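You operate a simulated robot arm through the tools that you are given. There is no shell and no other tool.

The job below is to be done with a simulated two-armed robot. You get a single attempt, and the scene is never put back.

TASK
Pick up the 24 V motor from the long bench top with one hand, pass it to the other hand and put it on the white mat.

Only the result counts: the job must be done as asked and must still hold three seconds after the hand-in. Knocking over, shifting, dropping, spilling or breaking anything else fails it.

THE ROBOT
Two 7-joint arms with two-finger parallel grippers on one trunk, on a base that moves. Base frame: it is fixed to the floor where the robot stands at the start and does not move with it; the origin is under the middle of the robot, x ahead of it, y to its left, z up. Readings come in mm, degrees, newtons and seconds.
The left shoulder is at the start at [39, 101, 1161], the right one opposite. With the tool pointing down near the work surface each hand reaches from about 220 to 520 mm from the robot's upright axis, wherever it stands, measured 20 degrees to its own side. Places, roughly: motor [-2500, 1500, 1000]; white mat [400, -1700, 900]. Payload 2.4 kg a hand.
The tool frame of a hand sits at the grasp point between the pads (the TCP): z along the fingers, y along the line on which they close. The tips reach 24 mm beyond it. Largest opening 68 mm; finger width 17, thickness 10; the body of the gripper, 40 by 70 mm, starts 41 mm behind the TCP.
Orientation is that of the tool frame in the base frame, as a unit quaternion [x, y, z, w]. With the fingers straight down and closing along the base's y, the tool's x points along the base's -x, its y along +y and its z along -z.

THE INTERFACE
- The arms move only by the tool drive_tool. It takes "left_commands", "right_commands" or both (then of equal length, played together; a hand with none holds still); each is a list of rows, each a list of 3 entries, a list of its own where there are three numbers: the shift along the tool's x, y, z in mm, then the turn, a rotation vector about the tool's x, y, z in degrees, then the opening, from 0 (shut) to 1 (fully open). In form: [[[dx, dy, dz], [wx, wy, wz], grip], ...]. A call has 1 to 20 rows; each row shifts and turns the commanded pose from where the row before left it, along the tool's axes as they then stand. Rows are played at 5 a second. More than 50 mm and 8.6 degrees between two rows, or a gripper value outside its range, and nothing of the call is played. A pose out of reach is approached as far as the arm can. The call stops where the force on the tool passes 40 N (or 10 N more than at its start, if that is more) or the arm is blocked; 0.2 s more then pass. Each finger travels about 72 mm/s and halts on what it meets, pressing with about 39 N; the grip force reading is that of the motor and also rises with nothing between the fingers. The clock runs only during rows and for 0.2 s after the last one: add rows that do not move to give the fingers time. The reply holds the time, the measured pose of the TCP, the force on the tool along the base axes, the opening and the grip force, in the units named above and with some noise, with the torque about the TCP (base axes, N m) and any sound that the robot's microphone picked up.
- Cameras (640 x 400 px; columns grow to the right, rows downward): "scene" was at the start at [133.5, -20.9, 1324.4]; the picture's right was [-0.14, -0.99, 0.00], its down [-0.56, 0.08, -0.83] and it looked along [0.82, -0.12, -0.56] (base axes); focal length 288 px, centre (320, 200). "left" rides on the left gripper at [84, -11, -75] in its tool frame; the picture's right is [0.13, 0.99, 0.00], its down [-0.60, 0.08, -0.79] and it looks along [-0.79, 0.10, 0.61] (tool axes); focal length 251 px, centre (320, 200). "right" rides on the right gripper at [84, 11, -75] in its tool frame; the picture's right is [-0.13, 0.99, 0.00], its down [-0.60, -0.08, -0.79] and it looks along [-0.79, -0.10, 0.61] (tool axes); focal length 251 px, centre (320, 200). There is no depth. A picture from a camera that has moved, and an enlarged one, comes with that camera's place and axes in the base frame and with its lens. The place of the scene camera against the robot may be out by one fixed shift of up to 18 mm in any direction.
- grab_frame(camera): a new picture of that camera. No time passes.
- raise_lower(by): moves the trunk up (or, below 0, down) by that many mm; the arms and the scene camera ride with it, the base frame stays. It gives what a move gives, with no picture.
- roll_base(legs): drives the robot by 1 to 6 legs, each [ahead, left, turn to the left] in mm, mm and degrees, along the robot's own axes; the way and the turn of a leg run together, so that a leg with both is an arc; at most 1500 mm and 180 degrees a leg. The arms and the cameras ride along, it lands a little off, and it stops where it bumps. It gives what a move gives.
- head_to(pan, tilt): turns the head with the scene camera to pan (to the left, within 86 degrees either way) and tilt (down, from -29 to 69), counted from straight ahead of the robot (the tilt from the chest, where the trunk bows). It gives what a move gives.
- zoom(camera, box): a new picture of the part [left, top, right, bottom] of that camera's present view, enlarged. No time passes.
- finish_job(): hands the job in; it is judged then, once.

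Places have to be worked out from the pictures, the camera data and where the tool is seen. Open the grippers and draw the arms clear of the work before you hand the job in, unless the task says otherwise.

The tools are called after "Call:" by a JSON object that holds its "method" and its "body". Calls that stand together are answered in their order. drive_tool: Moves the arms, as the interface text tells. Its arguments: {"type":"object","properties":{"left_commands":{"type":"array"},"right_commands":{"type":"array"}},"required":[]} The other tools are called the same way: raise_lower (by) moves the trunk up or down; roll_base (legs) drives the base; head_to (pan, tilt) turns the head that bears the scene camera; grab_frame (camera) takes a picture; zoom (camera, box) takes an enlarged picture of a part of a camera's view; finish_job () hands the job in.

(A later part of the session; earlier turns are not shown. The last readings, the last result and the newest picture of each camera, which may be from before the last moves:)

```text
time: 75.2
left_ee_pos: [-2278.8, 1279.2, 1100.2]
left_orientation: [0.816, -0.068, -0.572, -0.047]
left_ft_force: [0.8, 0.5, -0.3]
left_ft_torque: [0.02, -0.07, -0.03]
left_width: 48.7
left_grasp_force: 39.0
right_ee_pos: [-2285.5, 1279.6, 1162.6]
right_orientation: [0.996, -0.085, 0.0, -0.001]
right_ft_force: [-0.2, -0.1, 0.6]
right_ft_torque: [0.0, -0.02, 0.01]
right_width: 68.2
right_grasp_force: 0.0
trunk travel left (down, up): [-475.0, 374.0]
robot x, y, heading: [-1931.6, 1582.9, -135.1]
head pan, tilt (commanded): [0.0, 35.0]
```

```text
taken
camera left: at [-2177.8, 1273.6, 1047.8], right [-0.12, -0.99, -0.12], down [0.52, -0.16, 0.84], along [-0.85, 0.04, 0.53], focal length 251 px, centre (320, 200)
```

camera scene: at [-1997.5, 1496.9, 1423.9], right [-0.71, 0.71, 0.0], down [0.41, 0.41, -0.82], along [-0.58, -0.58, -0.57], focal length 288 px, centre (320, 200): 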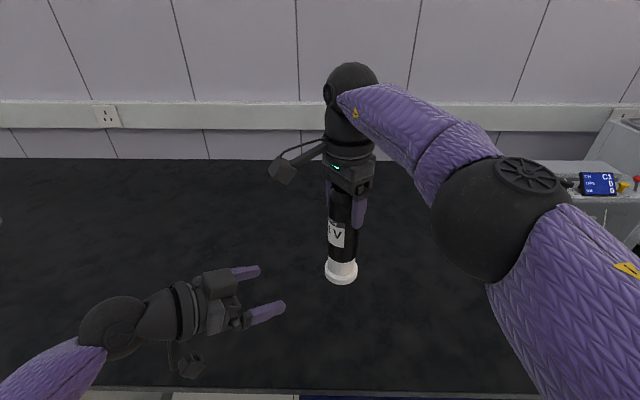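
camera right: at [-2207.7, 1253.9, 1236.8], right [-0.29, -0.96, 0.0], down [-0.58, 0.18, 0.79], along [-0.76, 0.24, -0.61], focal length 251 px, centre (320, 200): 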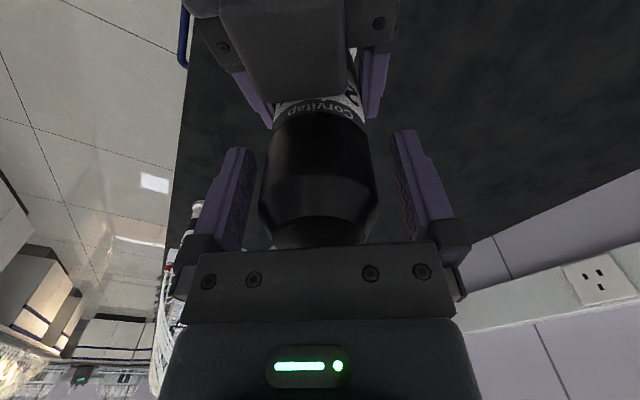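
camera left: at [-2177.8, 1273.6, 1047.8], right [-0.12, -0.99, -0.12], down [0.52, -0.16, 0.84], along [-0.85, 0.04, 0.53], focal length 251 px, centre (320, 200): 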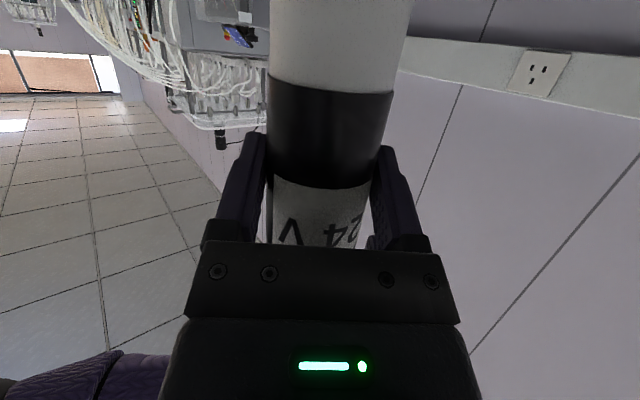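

The right hand has let go and the motor stays in the left grip, though the left force reading doesn't yet show its weight. I raise the right hand straight up 80 mm in small steps and read again.

Call:
{"method": "drive_tool", "body": {"left_commands": [[[0, 0, 0], [0, 0, 0], 0], [[0, 0, 0], [0, 0, 0], 0], [[0, 0, 0], [0, 0, 0], 0], [[0, 0, 0], [0, 0, 0], 0], [[0, 0, 0], [0, 0, 0], 0], [[0, 0, 0], [0, 0, 0], 0]], "right_commands": [[[0, 0, -8], [0, 0, 0], 1], [[0, 0, -16], [0, 0, 0], 1], [[0, 0, -18], [0, 0, 0], 1], [[0, 0, -18], [0, 0, 0], 1], [[0, 0, -20], [0, 0, 0], 1], [[0, 0, 0], [0, 0, 0], 1]]}}

Call:
{"method": "grab_frame", "body": {"camera": "scene"}}

Call:
{"method": "grab_frame", "body": {"camera": "right"}}

```text
time: 76.6
left_ee_pos: [-2277.5, 1279.3, 1100.3]
left_orientation: [0.816, -0.068, -0.572, -0.047]
left_ft_force: [-0.5, 0.3, 0.5]
left_ft_torque: [-0.02, -0.06, 0.01]
left_width: 48.6
left_grasp_force: 39.3
right_ee_pos: [-2279.2, 1295.1, 1242.9]
right_orientation: [0.996, -0.084, 0.001, -0.002]
right_ft_force: [0.8, 0.1, 0.2]
right_ft_torque: [0.0, -0.03, 0.02]
right_width: 68.1
right_grasp_force: 0.0
right hand out of reach, approached as far as the arm can: row 3, 4, 5
trunk travel left (down, up): [-475.0, 374.0]
robot x, y, heading: [-1927.0, 1585.9, -135.1]
head pan, tilt (commanded): [0.0, 35.0]
```

```text
taken
camera scene: at [-1997.9, 1497.0, 1423.9], right [-0.71, 0.71, 0.0], down [0.41, 0.41, -0.82], along [-0.58, -0.58, -0.57], focal length 288 px, centre (320, 200)
```

scene: 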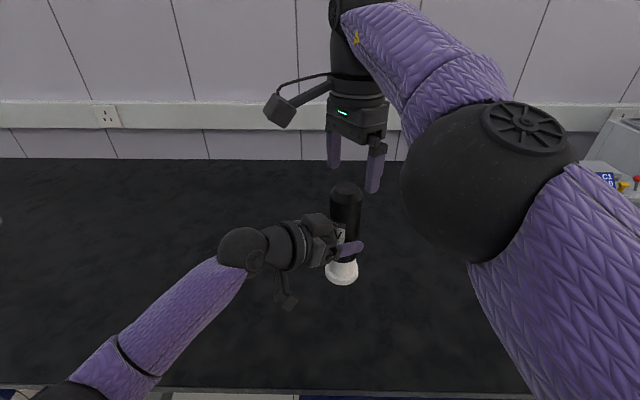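

```text
taken
camera right: at [-2199.5, 1269.4, 1316.1], right [-0.29, -0.96, 0.0], down [-0.58, 0.18, 0.79], along [-0.76, 0.24, -0.61], focal length 251 px, centre (320, 200)
```

right: 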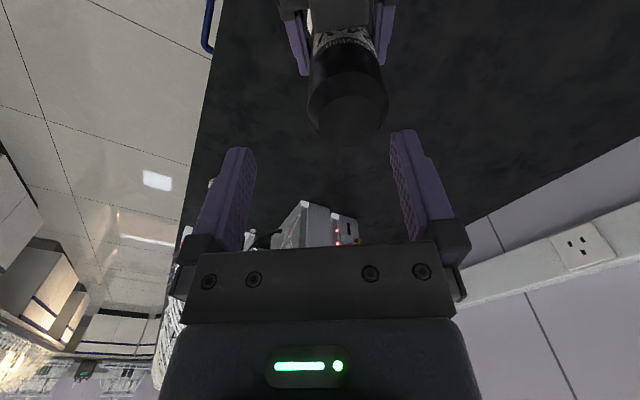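

The left hand alone carries the motor, upright. I move the right hand to its own side (its tips pass 30 mm above the motor) and then turn it back to its normal yaw.

Call:
{"method": "drive_tool", "body": {"right_commands": [[[-12.9, -19.3, 0], [0, 0, 0], 1], [[-12.9, -19.3, 0], [0, 0, 0], 1], [[-12.9, -19.3, 0], [0, 0, 0], 1], [[-12.9, -19.3, 0], [0, 0, 0], 1], [[-12.9, -19.3, 0], [0, 0, 0], 1], [[-12.9, -19.3, 0], [0, 0, 0], 1], [[0, 0, 0], [0, 0, -7.8], 1], [[0, 0, 0], [0, 0, -7.8], 1], [[0, 0, 0], [0, 0, -7.8], 1], [[0, 0, 0], [0, 0, -7.8], 1], [[0, 0, 0], [0, 0, -7.8], 1], [[0, 0, 0], [0, 0, -7.8], 1], [[0, 0, 0], [0, 0, -7.8], 1], [[0, 0, 0], [0, 0, 0], 1]]}}

Call:
{"method": "grab_frame", "body": {"camera": "scene"}}

```text
time: 79.6
left_ee_pos: [-2278.4, 1278.3, 1100.5]
left_orientation: [0.816, -0.066, -0.572, -0.046]
left_ft_force: [0.7, -1.1, 1.0]
left_ft_torque: [0.01, 0.01, -0.01]
left_width: 48.9
left_grasp_force: 38.7
right_ee_pos: [-2369.4, 1375.4, 1263.8]
right_orientation: [0.924, 0.382, 0.0, -0.001]
right_ft_force: [0.7, -0.1, 0.3]
right_ft_torque: [0.01, -0.01, 0.0]
right_width: 67.7
right_grasp_force: 0.1
right hand out of reach, approached as far as the arm can: row 1, 2, 3, 4, 5, 6
trunk travel left (down, up): [-475.0, 374.0]
robot x, y, heading: [-1929.2, 1585.9, -134.9]
head pan, tilt (commanded): [0.0, 35.0]
```

```text
taken
camera scene: at [-1997.0, 1496.4, 1423.9], right [-0.71, 0.71, 0.0], down [0.4, 0.41, -0.82], along [-0.58, -0.58, -0.57], focal length 288 px, centre (320, 200)
```

scene: 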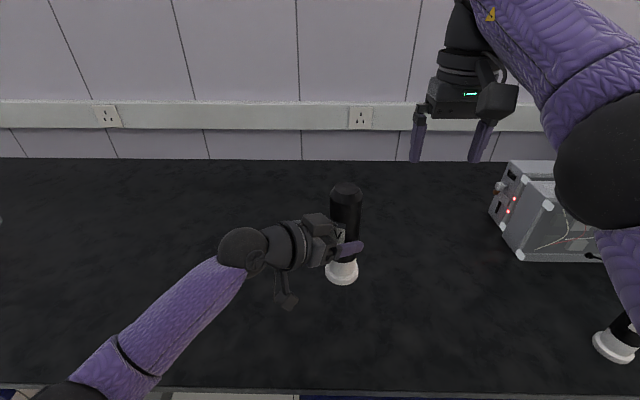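

The motor is secure. I draw both hands in toward the body, raise the trunk 150 mm for clearance on the way, and back away from the bench into the middle of the aisle.

Call:
{"method": "drive_tool", "body": {"left_commands": [[[2.4, -9.8, -6.6], [0, 0, 0], 0], [[2.4, -9.8, -6.6], [0, 0, 0], 0], [[2.4, -9.8, -6.6], [0, 0, 0], 0], [[2.4, -9.8, -6.6], [0, 0, 0], 0], [[2.4, -9.8, -6.6], [0, 0, 0], 0], [[0, 0, 0], [0, 0, 0], 0]], "right_commands": [[[20, -4, 10], [0, 0, 0], 1], [[20, -4, 10], [0, 0, 0], 1], [[20, -4, 10], [0, 0, 0], 1], [[20, -4, 10], [0, 0, 0], 1], [[20, -4, 10], [0, 0, 0], 1], [[0, 0, 0], [0, 0, 0], 1]]}}

Call:
{"method": "raise_lower", "body": {"by": 150}}

Call:
{"method": "roll_base", "body": {"legs": [[-240, 0, 0]]}}

Call:
{"method": "grab_frame", "body": {"camera": "scene"}}

Call:
{"method": "grab_frame", "body": {"camera": "left"}}

```text
time: 81.0
left_ee_pos: [-2236.5, 1321.0, 1101.6]
left_orientation: [0.816, -0.067, -0.572, -0.046]
left_ft_force: [0.6, -0.1, -0.4]
left_ft_torque: [0.0, -0.06, -0.01]
left_width: 48.7
left_grasp_force: 39.2
right_ee_pos: [-2313.4, 1459.8, 1212.9]
right_orientation: [0.924, 0.382, 0.001, -0.001]
right_ft_force: [0.5, -0.5, -1.6]
right_ft_torque: [-0.01, 0.02, 0.03]
right_width: 67.9
right_grasp_force: 0.0
trunk travel left (down, up): [-475.0, 374.0]
robot x, y, heading: [-1929.9, 1580.5, -134.9]
head pan, tilt (commanded): [0.0, 35.0]
```

```text
time: 82.7
left_ee_pos: [-2235.1, 1321.7, 1250.4]
left_orientation: [0.817, -0.067, -0.572, -0.046]
left_ft_force: [-0.1, 0.0, -5.2]
left_ft_torque: [-0.03, -0.07, 0.01]
left_width: 48.7
left_grasp_force: 39.1
right_ee_pos: [-2313.8, 1459.9, 1363.5]
right_orientation: [0.924, 0.382, 0.001, -0.001]
right_ft_force: [0.5, -0.9, 0.4]
right_ft_torque: [-0.02, 0.05, 0.01]
right_width: 68.0
right_grasp_force: 0.0
trunk travel left (down, up): [-625.0, 224.0]
robot x, y, heading: [-1929.7, 1585.2, -134.8]
head pan, tilt (commanded): [0.0, 35.0]
```

```text
time: 84.5
left_ee_pos: [-2064.5, 1493.0, 1250.6]
left_orientation: [0.816, -0.068, -0.572, -0.047]
left_ft_force: [-0.1, 0.2, -5.0]
left_ft_torque: [-0.04, -0.01, -0.01]
left_width: 48.9
left_grasp_force: 39.0
right_ee_pos: [-2143.2, 1632.4, 1365.1]
right_orientation: [0.924, 0.383, 0.001, -0.001]
right_ft_force: [0.0, -0.1, -0.3]
right_ft_torque: [0.02, 0.02, 0.02]
right_width: 68.1
right_grasp_force: 0.1
trunk travel left (down, up): [-625.0, 224.0]
robot x, y, heading: [-1757.9, 1757.0, -135.1]
head pan, tilt (commanded): [0.0, 35.0]
```

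```text
taken
camera scene: at [-1820.2, 1675.1, 1574.3], right [-0.71, 0.71, 0.0], down [0.4, 0.41, -0.82], along [-0.58, -0.58, -0.57], focal length 288 px, centre (320, 200)
```

scene: 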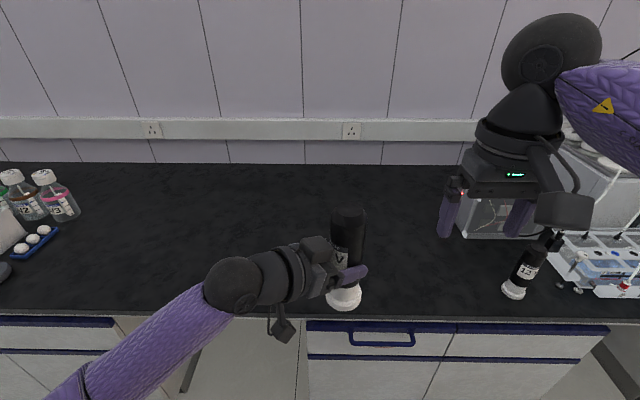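

```text
taken
camera left: at [-1964.9, 1487.3, 1198.2], right [-0.12, -0.99, -0.12], down [0.52, -0.16, 0.84], along [-0.85, 0.04, 0.53], focal length 251 px, centre (320, 200)
```

left: 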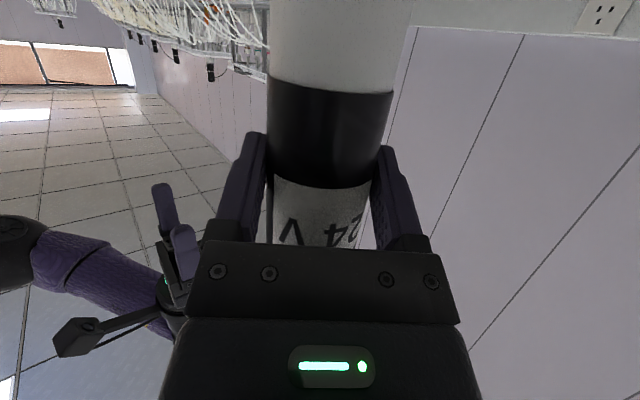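

The left hand now reads the motor's weight (5 N). I'm in the middle of the aisle; I turn left to face back along it and drive 1.5 m, then check.

Call:
{"method": "roll_base", "body": {"legs": [[0, 0, 90]]}}

Call:
{"method": "head_to", "body": {"pan": 0, "tilt": 20}}

Call:
{"method": "grab_frame", "body": {"camera": "scene"}}

```text
time: 88.7
left_ee_pos: [-1498.6, 1446.8, 1249.8]
left_orientation: [0.626, 0.529, -0.438, 0.371]
left_ft_force: [0.4, 0.7, -5.1]
left_ft_torque: [0.05, -0.01, -0.01]
left_width: 48.8
left_grasp_force: 39.1
right_ee_pos: [-1637.9, 1369.4, 1362.9]
right_orientation: [0.385, 0.923, 0.0, -0.001]
right_ft_force: [0.6, -0.7, -0.4]
right_ft_torque: [0.0, 0.01, -0.01]
right_width: 67.9
right_grasp_force: 0.1
trunk travel left (down, up): [-625.0, 224.0]
robot x, y, heading: [-1759.9, 1752.1, -45.2]
head pan, tilt (commanded): [0.0, 35.0]
```

```text
time: 89.5
left_ee_pos: [-1498.5, 1447.7, 1250.7]
left_orientation: [0.625, 0.529, -0.438, 0.371]
left_ft_force: [-0.2, 0.1, -6.0]
left_ft_torque: [0.06, -0.01, -0.01]
left_width: 48.6
left_grasp_force: 39.0
right_ee_pos: [-1637.3, 1370.9, 1364.1]
right_orientation: [0.385, 0.923, 0.001, -0.001]
right_ft_force: [-0.9, -0.1, 1.2]
right_ft_torque: [0.02, 0.01, -0.02]
right_width: 67.8
right_grasp_force: 0.0
trunk travel left (down, up): [-625.0, 224.0]
robot x, y, heading: [-1759.5, 1754.8, -45.2]
head pan, tilt (commanded): [0.0, 20.0]
```

```text
taken
camera scene: at [-1674.0, 1670.5, 1598.0], right [-0.71, -0.71, 0.0], down [-0.24, 0.24, -0.94], along [0.66, -0.67, -0.34], focal length 288 px, centre (320, 200)
```

scene: 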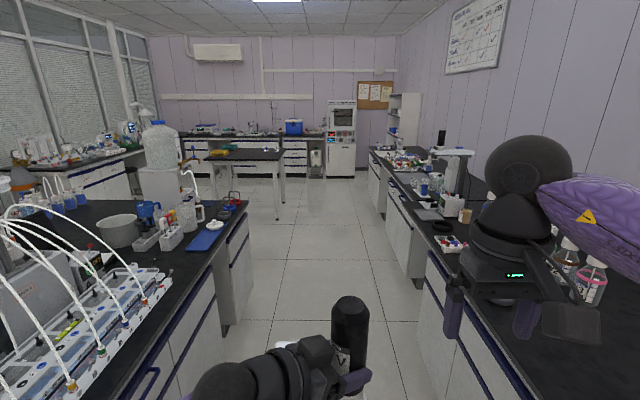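

The aisle ahead is clear and straight. I drive 3 m along it in two legs and look again.

Call:
{"method": "roll_base", "body": {"legs": [[1500, 0, 0], [1300, 0, 0]]}}

Call:
{"method": "head_to", "body": {"pan": -45, "tilt": 30}}

Call:
{"method": "grab_frame", "body": {"camera": "scene"}}

```text
time: 103.1
left_ee_pos: [469.9, -556.1, 1250.2]
left_orientation: [0.628, 0.526, -0.44, 0.368]
left_ft_force: [-0.3, 0.1, -4.6]
left_ft_torque: [0.07, 0.0, 0.02]
left_width: 48.7
left_grasp_force: 38.7
right_ee_pos: [330.9, -632.9, 1364.0]
right_orientation: [0.389, 0.921, 0.0, -0.002]
right_ft_force: [0.2, -0.4, 0.1]
right_ft_torque: [-0.01, -0.03, 0.01]
right_width: 68.0
right_grasp_force: 0.2
trunk travel left (down, up): [-625.0, 224.0]
robot x, y, heading: [210.0, -250.9, -45.7]
head pan, tilt (commanded): [0.0, 20.0]
```

```text
time: 104.2
left_ee_pos: [469.3, -555.8, 1250.4]
left_orientation: [0.628, 0.526, -0.439, 0.369]
left_ft_force: [-0.7, 0.2, -4.9]
left_ft_torque: [0.06, 0.02, -0.01]
left_width: 48.5
left_grasp_force: 39.1
right_ee_pos: [330.7, -632.8, 1364.6]
right_orientation: [0.389, 0.921, 0.0, -0.001]
right_ft_force: [-0.3, -0.1, -0.5]
right_ft_torque: [0.0, -0.02, -0.03]
right_width: 67.9
right_grasp_force: 0.0
trunk travel left (down, up): [-625.0, 224.0]
robot x, y, heading: [208.3, -250.0, -45.2]
head pan, tilt (commanded): [-45.0, 30.0]
```

```text
taken
camera scene: at [230.1, -356.3, 1582.1], right [-1.0, 0.01, 0.0], down [0.0, 0.5, -0.87], along [-0.01, -0.87, -0.5], focal length 288 px, centre (320, 200)
```

scene: 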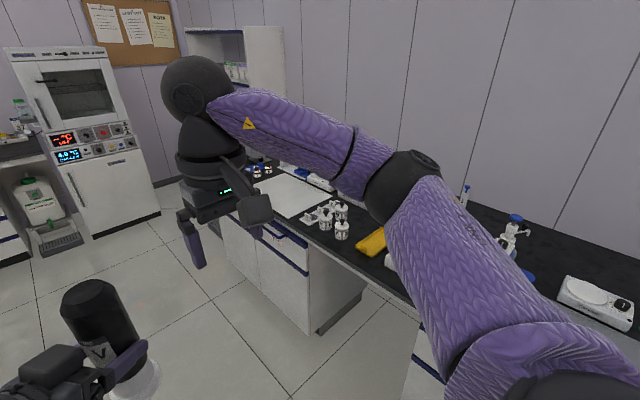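

I'm about 1.1 m short of the mat along the aisle. I drive on, turn right to face the bench in front of the mat, and look down at it.

Call:
{"method": "roll_base", "body": {"legs": [[1120, 0, 0]]}}

Call:
{"method": "roll_base", "body": {"legs": [[0, 0, -90]]}}

Call:
{"method": "head_to", "body": {"pan": 0, "tilt": 40}}

Call:
{"method": "grab_frame", "body": {"camera": "scene"}}

```text
time: 110.0
left_ee_pos: [1260.0, -1346.9, 1250.6]
left_orientation: [0.625, 0.53, -0.437, 0.371]
left_ft_force: [0.6, -0.1, -5.5]
left_ft_torque: [0.08, 0.0, 0.02]
left_width: 48.6
left_grasp_force: 39.0
right_ee_pos: [1120.6, -1426.9, 1363.9]
right_orientation: [0.385, 0.923, 0.001, -0.001]
right_ft_force: [-0.3, -0.2, 0.2]
right_ft_torque: [0.02, 0.01, 0.01]
right_width: 68.2
right_grasp_force: 0.0
trunk travel left (down, up): [-625.0, 224.0]
robot x, y, heading: [997.4, -1045.3, -45.1]
head pan, tilt (commanded): [-45.0, 30.0]
```

```text
time: 114.2
left_ee_pos: [690.9, -1303.4, 1250.3]
left_orientation: [0.817, -0.069, -0.57, -0.048]
left_ft_force: [-0.2, -0.5, -5.8]
left_ft_torque: [0.0, -0.06, 0.02]
left_width: 48.7
left_grasp_force: 38.5
right_ee_pos: [613.4, -1163.9, 1364.0]
right_orientation: [0.925, 0.38, 0.0, 0.001]
right_ft_force: [0.4, -0.5, 0.0]
right_ft_torque: [0.03, -0.03, -0.01]
right_width: 68.1
right_grasp_force: 0.0
trunk travel left (down, up): [-625.0, 224.0]
robot x, y, heading: [994.8, -1042.6, -135.3]
head pan, tilt (commanded): [-45.0, 30.0]
```

```text
time: 115.3
left_ee_pos: [691.2, -1303.6, 1250.6]
left_orientation: [0.817, -0.069, -0.571, -0.048]
left_ft_force: [0.3, 0.3, -5.3]
left_ft_torque: [-0.02, -0.05, 0.01]
left_width: 48.7
left_grasp_force: 39.1
right_ee_pos: [613.3, -1163.9, 1364.0]
right_orientation: [0.925, 0.379, 0.001, -0.001]
right_ft_force: [-0.6, -0.3, -0.5]
right_ft_torque: [0.0, 0.0, 0.0]
right_width: 68.1
right_grasp_force: 0.0
trunk travel left (down, up): [-625.0, 224.0]
robot x, y, heading: [1001.3, -1043.2, -135.4]
head pan, tilt (commanded): [0.0, 40.0]
```

```text
taken
camera scene: at [938.4, -1119.8, 1566.7], right [-0.7, 0.71, 0.0], down [0.46, 0.45, -0.77], along [-0.54, -0.54, -0.64], focal length 288 px, centre (320, 200)
```

scene: 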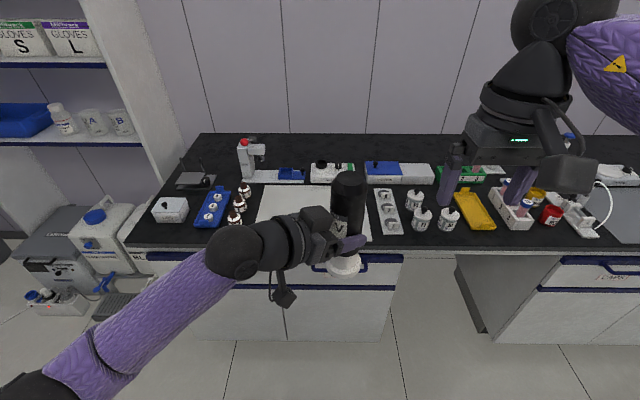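

The mat lies straight ahead: about 400 mm wide and 290 mm deep, its centre roughly 900 mm ahead and 35 mm left, with bottles at its left edge and a ring block at its right. Before lowering anything I check how the left elbow hangs.

Call:
{"method": "head_to", "body": {"pan": 45, "tilt": 50}}

Call:
{"method": "grab_frame", "body": {"camera": "scene"}}

Call:
{"method": "grab_frame", "body": {"camera": "right"}}

Call:
{"method": "grab_frame", "body": {"camera": "left"}}

```text
time: 116.4
left_ee_pos: [690.8, -1303.2, 1249.6]
left_orientation: [0.816, -0.069, -0.571, -0.047]
left_ft_force: [-0.5, -0.2, -5.2]
left_ft_torque: [0.0, -0.04, -0.01]
left_width: 48.5
left_grasp_force: 38.8
right_ee_pos: [613.9, -1163.7, 1362.7]
right_orientation: [0.925, 0.379, 0.001, -0.001]
right_ft_force: [1.0, -0.6, -0.8]
right_ft_torque: [0.01, -0.01, 0.05]
right_width: 67.9
right_grasp_force: 0.1
trunk travel left (down, up): [-625.0, 224.0]
robot x, y, heading: [997.4, -1042.1, -135.5]
head pan, tilt (commanded): [45.0, 50.0]
```

```text
taken
camera scene: at [998.5, -1136.9, 1552.6], right [-1.0, 0.0, 0.0], down [0.0, 0.77, -0.64], along [0.0, -0.64, -0.77], focal length 288 px, centre (320, 200)
```

scene: 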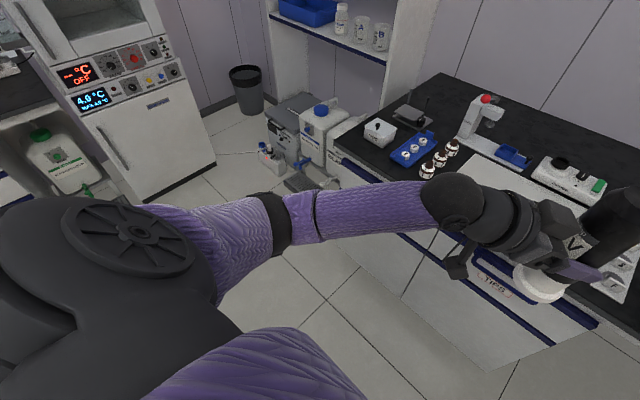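

```text
taken
camera right: at [678.5, -1112.9, 1437.7], right [0.6, -0.8, 0.0], down [-0.49, -0.37, 0.79], along [-0.63, -0.48, -0.61], focal length 251 px, centre (320, 200)
```

right: 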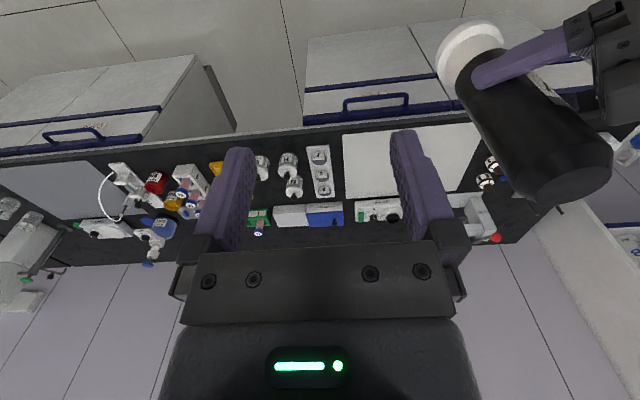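

```text
taken
camera left: at [791.0, -1308.9, 1197.7], right [-0.12, -0.99, -0.12], down [0.52, -0.17, 0.84], along [-0.85, 0.04, 0.53], focal length 251 px, centre (320, 200)
```

left: 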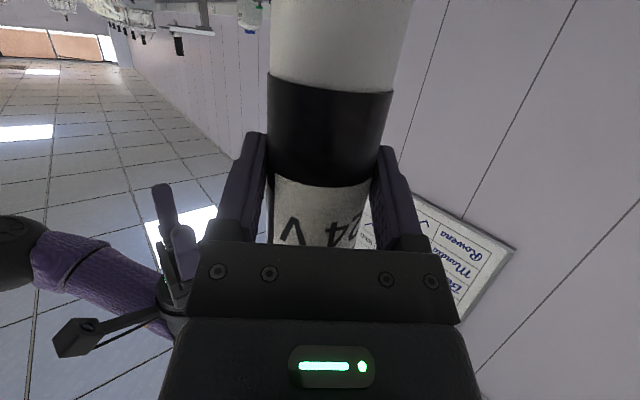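

The left elbow is high (near shoulder level), so the forearm will stay well above the bench when I lower. I roll toward the bench 250 mm and 25 mm left at this safe height, then look again.

Call:
{"method": "roll_base", "body": {"legs": [[250, 25, 0]]}}

Call:
{"method": "head_to", "body": {"pan": 5, "tilt": 55}}

Call:
{"method": "grab_frame", "body": {"camera": "scene"}}

Call:
{"method": "grab_frame", "body": {"camera": "right"}}

```text
time: 118.2
left_ee_pos: [533.4, -1496.1, 1250.5]
left_orientation: [0.817, -0.068, -0.571, -0.047]
left_ft_force: [-0.9, -0.4, -5.2]
left_ft_torque: [0.02, -0.06, -0.01]
left_width: 48.5
left_grasp_force: 39.1
right_ee_pos: [454.7, -1357.1, 1363.6]
right_orientation: [0.925, 0.381, 0.001, 0.001]
right_ft_force: [0.0, 0.1, 0.1]
right_ft_torque: [-0.03, -0.05, -0.02]
right_width: 68.0
right_grasp_force: 0.1
trunk travel left (down, up): [-625.0, 224.0]
robot x, y, heading: [840.4, -1231.9, -135.0]
head pan, tilt (commanded): [45.0, 50.0]
```

```text
time: 119.3
left_ee_pos: [533.6, -1495.9, 1250.6]
left_orientation: [0.817, -0.069, -0.571, -0.048]
left_ft_force: [-0.2, 0.3, -5.2]
left_ft_torque: [0.0, -0.05, 0.0]
left_width: 48.4
left_grasp_force: 39.3
right_ee_pos: [455.7, -1356.1, 1364.7]
right_orientation: [0.925, 0.38, 0.001, -0.001]
right_ft_force: [0.0, -0.2, -0.7]
right_ft_torque: [-0.01, 0.02, 0.03]
right_width: 68.1
right_grasp_force: 0.1
trunk travel left (down, up): [-625.0, 224.0]
robot x, y, heading: [842.0, -1234.3, -135.2]
head pan, tilt (commanded): [5.0, 55.0]
```

```text
taken
camera scene: at [794.5, -1307.6, 1546.0], right [-0.77, 0.64, 0.0], down [0.53, 0.63, -0.57], along [-0.37, -0.44, -0.82], focal length 288 px, centre (320, 200)
```

scene: 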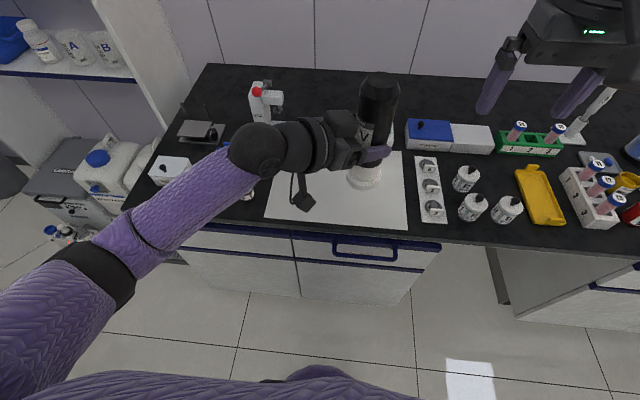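

```text
taken
camera right: at [520.7, -1305.8, 1437.8], right [0.6, -0.8, 0.0], down [-0.49, -0.37, 0.79], along [-0.63, -0.48, -0.61], focal length 251 px, centre (320, 200)
```

right: 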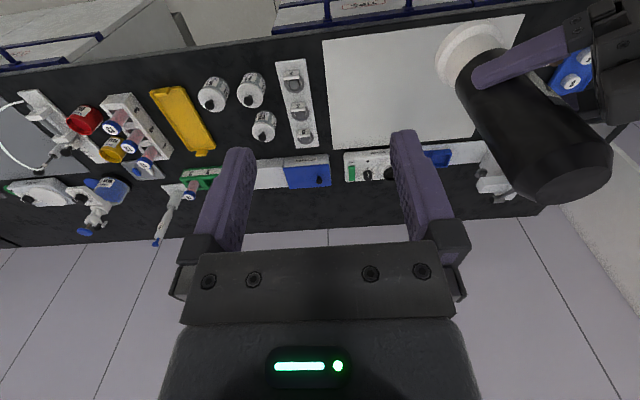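

The mat's corners work out to a centre at [392, -1690], about 395 × 293 mm, with its front edge 50 mm inside the bench edge. I roll 150 mm closer, which still leaves the same gap to the bench as before, and look down again.

Call:
{"method": "roll_base", "body": {"legs": [[150, 0, 0]]}}

Call:
{"method": "grab_frame", "body": {"camera": "scene"}}

```text
time: 120.7
left_ee_pos: [424.7, -1603.1, 1248.6]
left_orientation: [0.817, -0.068, -0.571, -0.048]
left_ft_force: [0.1, -0.8, -4.8]
left_ft_torque: [0.01, -0.07, 0.0]
left_width: 48.6
left_grasp_force: 39.4
right_ee_pos: [348.8, -1465.5, 1364.2]
right_orientation: [0.925, 0.38, 0.002, -0.001]
right_ft_force: [-0.7, -0.5, 0.6]
right_ft_torque: [0.02, 0.01, 0.02]
right_width: 68.1
right_grasp_force: 0.2
trunk travel left (down, up): [-625.0, 224.0]
robot x, y, heading: [730.6, -1342.0, -135.0]
head pan, tilt (commanded): [5.0, 55.0]
```

```text
taken
camera scene: at [686.5, -1415.1, 1545.9], right [-0.77, 0.64, 0.0], down [0.53, 0.63, -0.57], along [-0.37, -0.44, -0.82], focal length 288 px, centre (320, 200)
```

scene: 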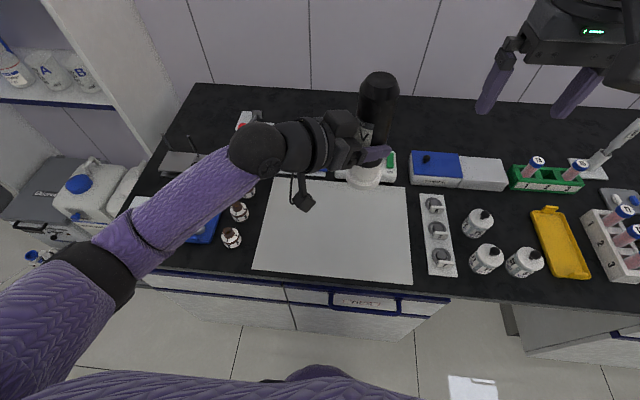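

The corners agree with the previous view, and the mat is free. I extend the left hand 65 mm forward so the motor is above the mat (about 50 mm right and 17 mm in front of its centre), then lower the trunk 180 mm and check.

Call:
{"method": "drive_tool", "body": {"left_commands": [[[-2.6, 10.6, 7.15], [0, 0, 0], 0], [[-2.6, 10.6, 7.15], [0, 0, 0], 0], [[-2.6, 10.6, 7.15], [0, 0, 0], 0], [[-2.6, 10.6, 7.15], [0, 0, 0], 0], [[-2.6, 10.6, 7.15], [0, 0, 0], 0], [[0, 0, 0], [0, 0, 0], 0]]}}

Call:
{"method": "raise_lower", "body": {"by": -180}}

Call:
{"method": "grab_frame", "body": {"camera": "scene"}}

Call:
{"method": "grab_frame", "body": {"camera": "left"}}

Call:
{"method": "grab_frame", "body": {"camera": "right"}}

```text
time: 122.1
left_ee_pos: [380.6, -1648.3, 1248.9]
left_orientation: [0.817, -0.069, -0.571, -0.048]
left_ft_force: [-0.4, -0.1, -5.1]
left_ft_torque: [0.01, -0.07, -0.01]
left_width: 48.7
left_grasp_force: 38.7
right_ee_pos: [348.8, -1463.4, 1363.3]
right_orientation: [0.925, 0.38, 0.001, 0.001]
right_ft_force: [0.6, 0.5, -0.4]
right_ft_torque: [0.04, 0.01, -0.02]
right_width: 67.9
right_grasp_force: 0.1
trunk travel left (down, up): [-625.0, 224.0]
robot x, y, heading: [734.9, -1341.5, -135.3]
head pan, tilt (commanded): [5.0, 55.0]
```

```text
time: 124.1
left_ee_pos: [380.1, -1648.4, 1069.3]
left_orientation: [0.817, -0.067, -0.571, -0.047]
left_ft_force: [-0.3, -0.6, -5.0]
left_ft_torque: [0.01, -0.06, -0.03]
left_width: 48.5
left_grasp_force: 38.9
right_ee_pos: [348.8, -1462.9, 1183.5]
right_orientation: [0.925, 0.381, 0.001, 0.0]
right_ft_force: [-0.2, 0.4, 0.2]
right_ft_torque: [0.02, 0.01, 0.0]
right_width: 67.9
right_grasp_force: 0.1
trunk travel left (down, up): [-445.0, 404.0]
robot x, y, heading: [730.5, -1340.4, -135.1]
head pan, tilt (commanded): [5.0, 55.0]
```

```text
taken
camera scene: at [678.5, -1423.0, 1365.6], right [-0.77, 0.64, 0.0], down [0.53, 0.63, -0.57], along [-0.37, -0.44, -0.82], focal length 288 px, centre (320, 200)
```

scene: 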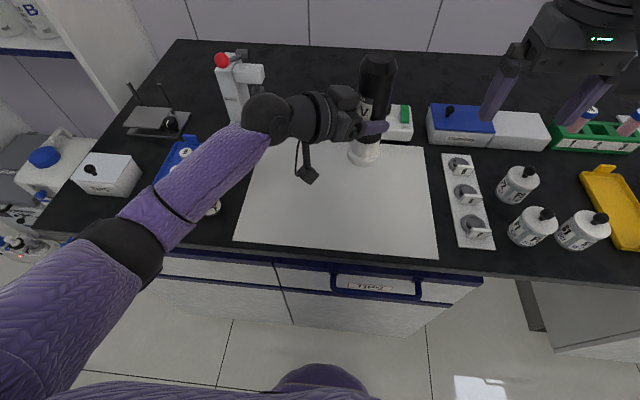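

```text
taken
camera left: at [480.3, -1654.2, 1017.5], right [-0.12, -0.99, -0.12], down [0.52, -0.17, 0.84], along [-0.85, 0.04, 0.53], focal length 251 px, centre (320, 200)
```

left: 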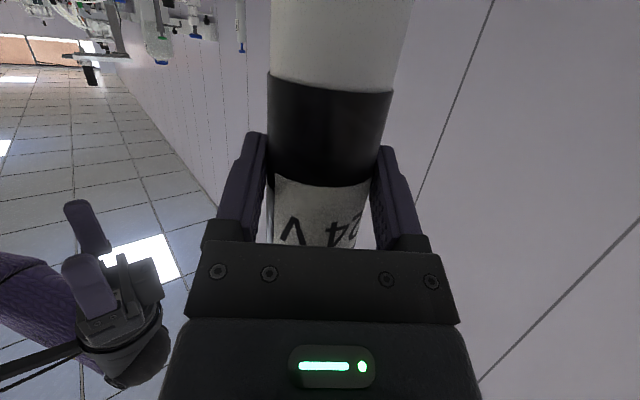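

```text
taken
camera right: at [413.9, -1412.3, 1257.9], right [0.61, -0.8, 0.0], down [-0.49, -0.37, 0.79], along [-0.63, -0.48, -0.61], focal length 251 px, centre (320, 200)
```

right: 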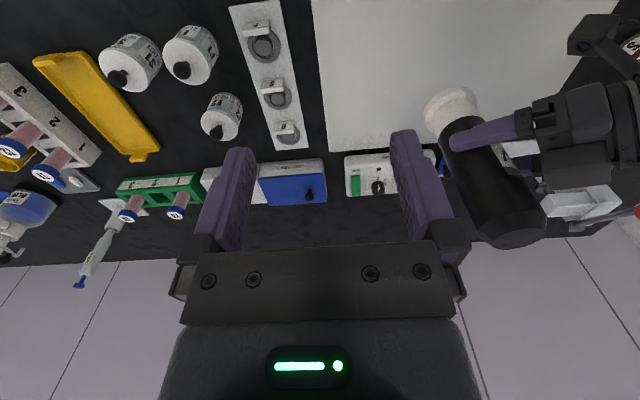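

The drop point projects onto the middle of the mat at about (361, 196), clear of everything. I lower the trunk another 105 mm, which should leave roughly 20 mm under the motor, and look.

Call:
{"method": "raise_lower", "body": {"by": -105}}

Call:
{"method": "grab_frame", "body": {"camera": "scene"}}

Call:
{"method": "grab_frame", "body": {"camera": "right"}}

Call:
{"method": "grab_frame", "body": {"camera": "left"}}

```text
time: 125.5
left_ee_pos: [380.1, -1649.2, 965.4]
left_orientation: [0.817, -0.068, -0.571, -0.047]
left_ft_force: [-0.4, -0.2, -5.4]
left_ft_torque: [-0.05, -0.03, -0.02]
left_width: 48.4
left_grasp_force: 39.4
right_ee_pos: [348.5, -1462.8, 1079.3]
right_orientation: [0.925, 0.38, 0.001, -0.001]
right_ft_force: [0.8, 0.0, -0.3]
right_ft_torque: [0.0, 0.02, -0.01]
right_width: 67.8
right_grasp_force: 0.0
trunk travel left (down, up): [-340.0, 509.0]
robot x, y, heading: [731.8, -1341.1, -135.3]
head pan, tilt (commanded): [5.0, 55.0]
```

```text
taken
camera scene: at [667.8, -1433.8, 1259.8], right [-0.77, 0.64, 0.0], down [0.53, 0.63, -0.57], along [-0.37, -0.44, -0.82], focal length 288 px, centre (320, 200)
```

scene: 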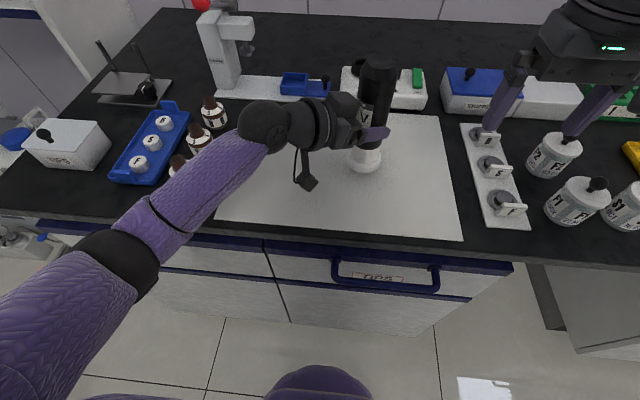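

```text
taken
camera right: at [414.0, -1412.3, 1153.0], right [0.61, -0.8, 0.0], down [-0.49, -0.37, 0.79], along [-0.63, -0.48, -0.61], focal length 251 px, centre (320, 200)
```

right: 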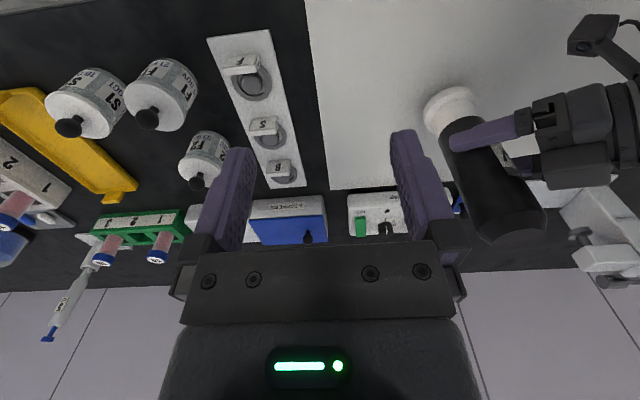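

```text
taken
camera left: at [480.3, -1654.2, 912.8], right [-0.12, -0.99, -0.12], down [0.52, -0.17, 0.84], along [-0.85, 0.04, 0.53], focal length 251 px, centre (320, 200)
```

left: 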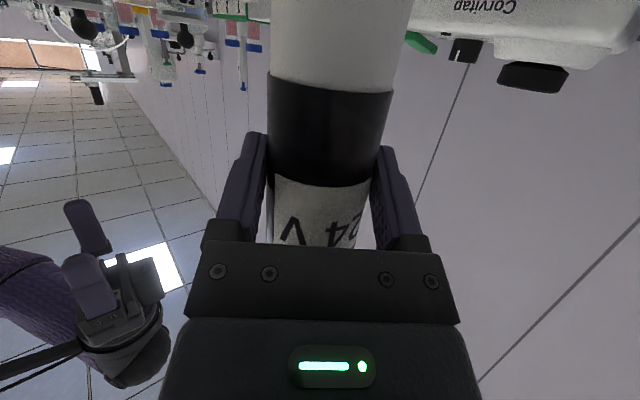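

About 20 mm remain under the motor. I lower the left hand with the arm in 4 mm steps, 16 mm in all, watching the force.

Call:
{"method": "drive_tool", "body": {"left_commands": [[[3.77, 0, 1.37], [0, 0, 0], 0], [[3.77, 0, 1.37], [0, 0, 0], 0], [[3.77, 0, 1.37], [0, 0, 0], 0], [[3.77, 0, 1.37], [0, 0, 0], 0], [[0, 0, 0], [0, 0, 0], 0]]}}

Call:
{"method": "zoom", "body": {"camera": "scene", "box": [270, 60, 470, 220]}}

```text
time: 126.7
left_ee_pos: [380.1, -1648.2, 948.3]
left_orientation: [0.817, -0.068, -0.571, -0.048]
left_ft_force: [0.6, 1.2, -5.3]
left_ft_torque: [-0.02, -0.05, 0.0]
left_width: 48.4
left_grasp_force: 38.7
right_ee_pos: [348.6, -1464.0, 1079.7]
right_orientation: [0.925, 0.38, 0.001, -0.001]
right_ft_force: [-0.1, -0.7, -0.2]
right_ft_torque: [0.02, -0.01, -0.01]
right_width: 68.1
right_grasp_force: 0.0
trunk travel left (down, up): [-340.0, 509.0]
robot x, y, heading: [731.2, -1340.9, -135.0]
head pan, tilt (commanded): [5.0, 55.0]
```

```text
2.50 times, centred on (370, 140) of scene
camera zoom: at [667.7, -1433.9, 1259.7], right [-0.77, 0.64, 0.0], down [0.53, 0.63, -0.57], along [-0.37, -0.44, -0.82], focal length 721 px, centre (195, 350)
```

zoom: 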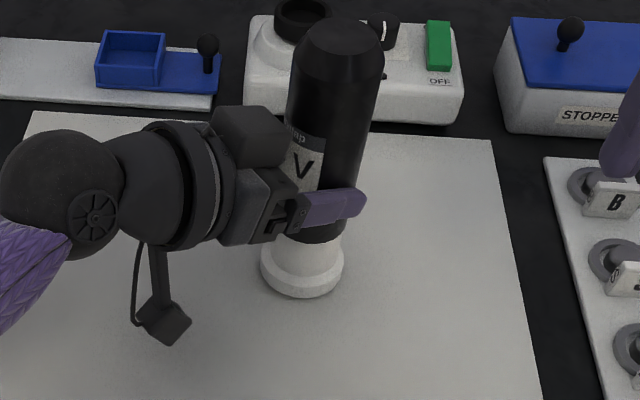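

Still free-hanging at z=948. I go down in 2 mm steps, reading the force for touch-down.

Call:
{"method": "drive_tool", "body": {"left_commands": [[[1.89, 0, 0.69], [0, 0, 0], 0], [[1.89, 0, 0.69], [0, 0, 0], 0], [[0, 0, 0], [0, 0, 0], 0]]}}

```text
time: 127.5
left_ee_pos: [380.4, -1647.4, 944.7]
left_orientation: [0.817, -0.068, -0.571, -0.047]
left_ft_force: [-0.2, 0.0, -4.9]
left_ft_torque: [-0.02, -0.07, 0.01]
left_width: 48.6
left_grasp_force: 39.1
right_ee_pos: [348.8, -1463.1, 1078.8]
right_orientation: [0.925, 0.38, 0.0, 0.0]
right_ft_force: [-0.1, -0.6, 0.6]
right_ft_torque: [0.03, -0.03, 0.0]
right_width: 67.9
right_grasp_force: 0.0
trunk travel left (down, up): [-340.0, 509.0]
robot x, y, heading: [731.1, -1338.3, -135.1]
head pan, tilt (commanded): [5.0, 55.0]
```

No contact yet at z=944.7, force still −4.9 N. I continue by two more 1.5 mm steps.

Call:
{"method": "drive_tool", "body": {"left_commands": [[[1.41, 0, 0.52], [0, 0, 0], 0], [[1.41, 0, 0.52], [0, 0, 0], 0], [[0, 0, 0], [0, 0, 0], 0]]}}

```text
time: 128.3
left_ee_pos: [381.7, -1646.9, 943.2]
left_orientation: [0.816, -0.069, -0.573, -0.047]
left_ft_force: [-1.2, -4.0, 12.4]
left_ft_torque: [-0.29, 0.01, 0.04]
left_width: 48.6
left_grasp_force: 39.0
right_ee_pos: [348.7, -1462.7, 1079.0]
right_orientation: [0.925, 0.38, 0.001, -0.001]
right_ft_force: [-0.4, -0.7, 0.0]
right_ft_torque: [-0.02, 0.0, -0.02]
right_width: 68.3
right_grasp_force: 0.1
trunk travel left (down, up): [-340.0, 509.0]
robot x, y, heading: [736.6, -1340.9, -135.1]
head pan, tilt (commanded): [5.0, 55.0]
```

Touch-down: the force went from −5 to +12 N at z≈943. I ease up 0.7 mm to take off the press, then read.

Call:
{"method": "drive_tool", "body": {"left_commands": [[[-0.66, 0, -0.24], [0, 0, 0], 0], [[0, 0, 0], [0, 0, 0], 0]]}}

Call:
{"method": "zoom", "body": {"camera": "scene", "box": [270, 60, 470, 220]}}

Call:
{"method": "zoom", "body": {"camera": "right", "box": [380, 50, 620, 250]}}

```text
time: 128.9
left_ee_pos: [381.0, -1647.5, 943.8]
left_orientation: [0.816, -0.069, -0.572, -0.047]
left_ft_force: [-3.5, -5.1, 15.9]
left_ft_torque: [-0.32, 0.84, 0.18]
left_width: 48.3
left_grasp_force: 38.8
right_ee_pos: [350.4, -1462.4, 1079.7]
right_orientation: [0.925, 0.38, 0.001, 0.0]
right_ft_force: [0.1, 0.4, 1.1]
right_ft_torque: [-0.01, 0.0, -0.02]
right_width: 68.1
right_grasp_force: 0.1
trunk travel left (down, up): [-340.0, 509.0]
robot x, y, heading: [733.8, -1345.5, -134.9]
head pan, tilt (commanded): [5.0, 55.0]
```

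```text
2.50 times, centred on (370, 140) of scene
camera zoom: at [668.6, -1433.5, 1259.9], right [-0.77, 0.64, 0.0], down [0.53, 0.63, -0.57], along [-0.37, -0.44, -0.82], focal length 721 px, centre (195, 350)
```

zoom: 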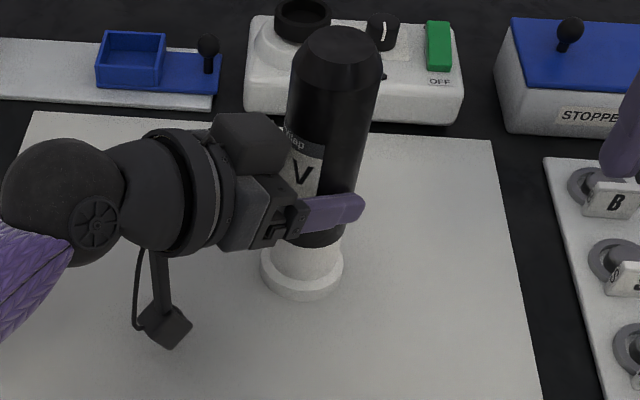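

```text
2.00 times, centred on (500, 150) of right
camera zoom: at [414.6, -1412.1, 1153.1], right [0.61, -0.8, 0.0], down [-0.49, -0.37, 0.79], along [-0.63, -0.48, -0.61], focal length 503 px, centre (-40, 300)
```

zoom: 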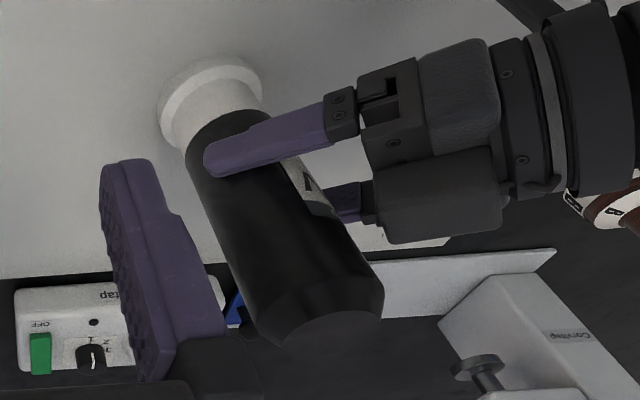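

The press reads about 16 N still, so I ease up another 1 mm before opening.

Call:
{"method": "drive_tool", "body": {"left_commands": [[[-0.5, 0, -0.18], [0, 0, 0], 0], [[-0.5, 0, -0.18], [0, 0, 0], 0], [[0, 0, 0], [0, 0, 0], 0]]}}

```text
time: 129.7
left_ee_pos: [380.7, -1647.7, 945.5]
left_orientation: [0.817, -0.068, -0.571, -0.047]
left_ft_force: [-6.2, -4.2, 13.1]
left_ft_torque: [-0.21, 1.13, 0.18]
left_width: 48.3
left_grasp_force: 39.3
right_ee_pos: [349.5, -1461.7, 1079.2]
right_orientation: [0.925, 0.38, 0.001, 0.0]
right_ft_force: [-0.3, 0.9, 0.3]
right_ft_torque: [0.0, 0.02, -0.03]
right_width: 68.0
right_grasp_force: 0.0
trunk travel left (down, up): [-340.0, 509.0]
robot x, y, heading: [733.3, -1341.2, -135.2]
head pan, tilt (commanded): [5.0, 55.0]
```

The reading suggests the far edge of the foot bears the load (about 18 N), so the motor leans slightly. I ease up another 1.5 mm and read again.

Call:
{"method": "drive_tool", "body": {"left_commands": [[[-0.7, 0, -0.26], [0, 0, 0], 0], [[-0.7, 0, -0.26], [0, 0, 0], 0], [[0, 0, 0], [0, 0, 0], 0], [[0, 0, 0], [0, 0, 0], 0]]}}

Call:
{"method": "grab_frame", "body": {"camera": "left"}}

Call:
{"method": "zoom", "body": {"camera": "right", "box": [380, 50, 620, 250]}}

```text
time: 130.7
left_ee_pos: [380.3, -1648.2, 944.1]
left_orientation: [0.818, -0.068, -0.57, -0.048]
left_ft_force: [0.4, 0.3, 0.2]
left_ft_torque: [0.07, 0.24, -0.02]
left_width: 48.5
left_grasp_force: 39.0
right_ee_pos: [349.2, -1462.8, 1078.3]
right_orientation: [0.925, 0.38, 0.001, 0.0]
right_ft_force: [0.9, 0.0, -0.5]
right_ft_torque: [0.01, -0.03, 0.02]
right_width: 67.8
right_grasp_force: 0.1
trunk travel left (down, up): [-340.0, 509.0]
robot x, y, heading: [730.7, -1343.9, -135.1]
head pan, tilt (commanded): [5.0, 55.0]
```

```text
taken
camera left: at [480.5, -1653.6, 891.9], right [-0.12, -0.99, -0.12], down [0.51, -0.17, 0.84], along [-0.85, 0.04, 0.53], focal length 251 px, centre (320, 200)
```

left: 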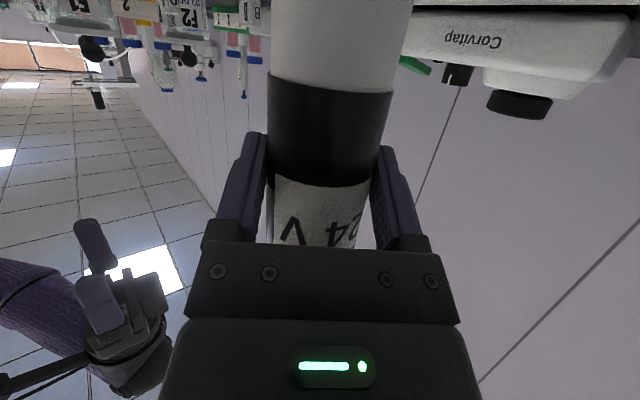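

```text
2.00 times, centred on (500, 150) of right
camera zoom: at [414.0, -1412.1, 1152.7], right [0.61, -0.8, 0.0], down [-0.49, -0.37, 0.79], along [-0.63, -0.48, -0.61], focal length 503 px, centre (-40, 300)
```

zoom: 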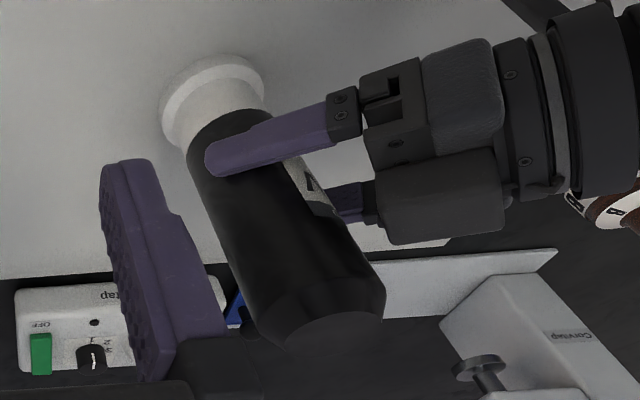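

The load is now balanced: the mat carries just the motor's own weight. I open the left fingers slowly in place.

Call:
{"method": "drive_tool", "body": {"left_commands": [[[0, 0, 0], [0, 0, 0], 0.74], [[0, 0, 0], [0, 0, 0], 0.8], [[0, 0, 0], [0, 0, 0], 0.9], [[0, 0, 0], [0, 0, 0], 1], [[0, 0, 0], [0, 0, 0], 1], [[0, 0, 0], [0, 0, 0], 1]]}}

Call:
{"method": "grab_frame", "body": {"camera": "left"}}

Call:
{"method": "zoom", "body": {"camera": "scene", "box": [270, 60, 470, 220]}}

Call:
{"method": "zoom", "body": {"camera": "right", "box": [380, 50, 620, 250]}}

```text
time: 132.1
left_ee_pos: [380.0, -1647.3, 945.6]
left_orientation: [0.817, -0.068, -0.571, -0.047]
left_ft_force: [-0.2, -0.2, 0.1]
left_ft_torque: [0.01, -0.01, -0.01]
left_width: 68.0
left_grasp_force: 0.1
right_ee_pos: [348.9, -1463.4, 1079.5]
right_orientation: [0.925, 0.381, 0.0, 0.001]
right_ft_force: [0.0, -0.6, -1.1]
right_ft_torque: [-0.04, 0.0, -0.06]
right_width: 68.1
right_grasp_force: 0.0
trunk travel left (down, up): [-340.0, 509.0]
robot x, y, heading: [734.4, -1344.4, -135.0]
head pan, tilt (commanded): [5.0, 55.0]
```

```text
taken
camera left: at [480.2, -1653.9, 892.7], right [-0.12, -0.99, -0.12], down [0.52, -0.17, 0.84], along [-0.85, 0.04, 0.53], focal length 251 px, centre (320, 200)
```

left: 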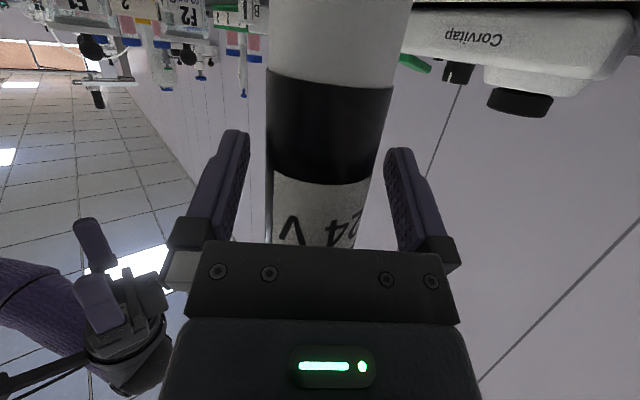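

```text
2.50 times, centred on (370, 140) of scene
camera zoom: at [668.0, -1433.6, 1259.8], right [-0.77, 0.64, 0.0], down [0.53, 0.63, -0.57], along [-0.37, -0.44, -0.82], focal length 721 px, centre (195, 350)
```

zoom: 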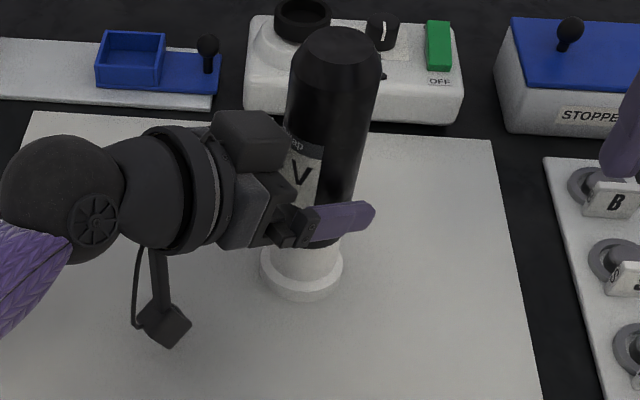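

```text
2.00 times, centred on (500, 150) of right
camera zoom: at [414.1, -1412.2, 1152.8], right [0.61, -0.8, 0.0], down [-0.49, -0.37, 0.79], along [-0.63, -0.48, -0.61], focal length 503 px, centre (-40, 300)
```

zoom: 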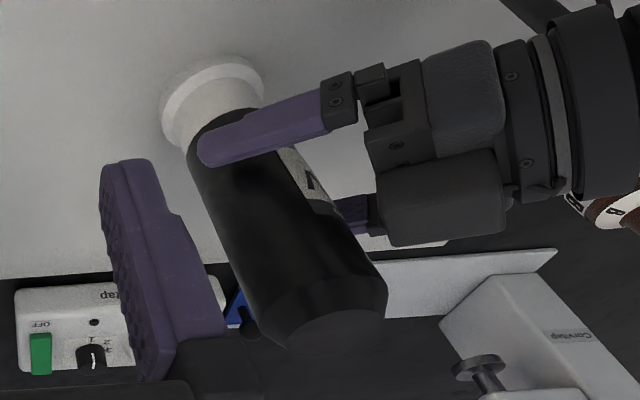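

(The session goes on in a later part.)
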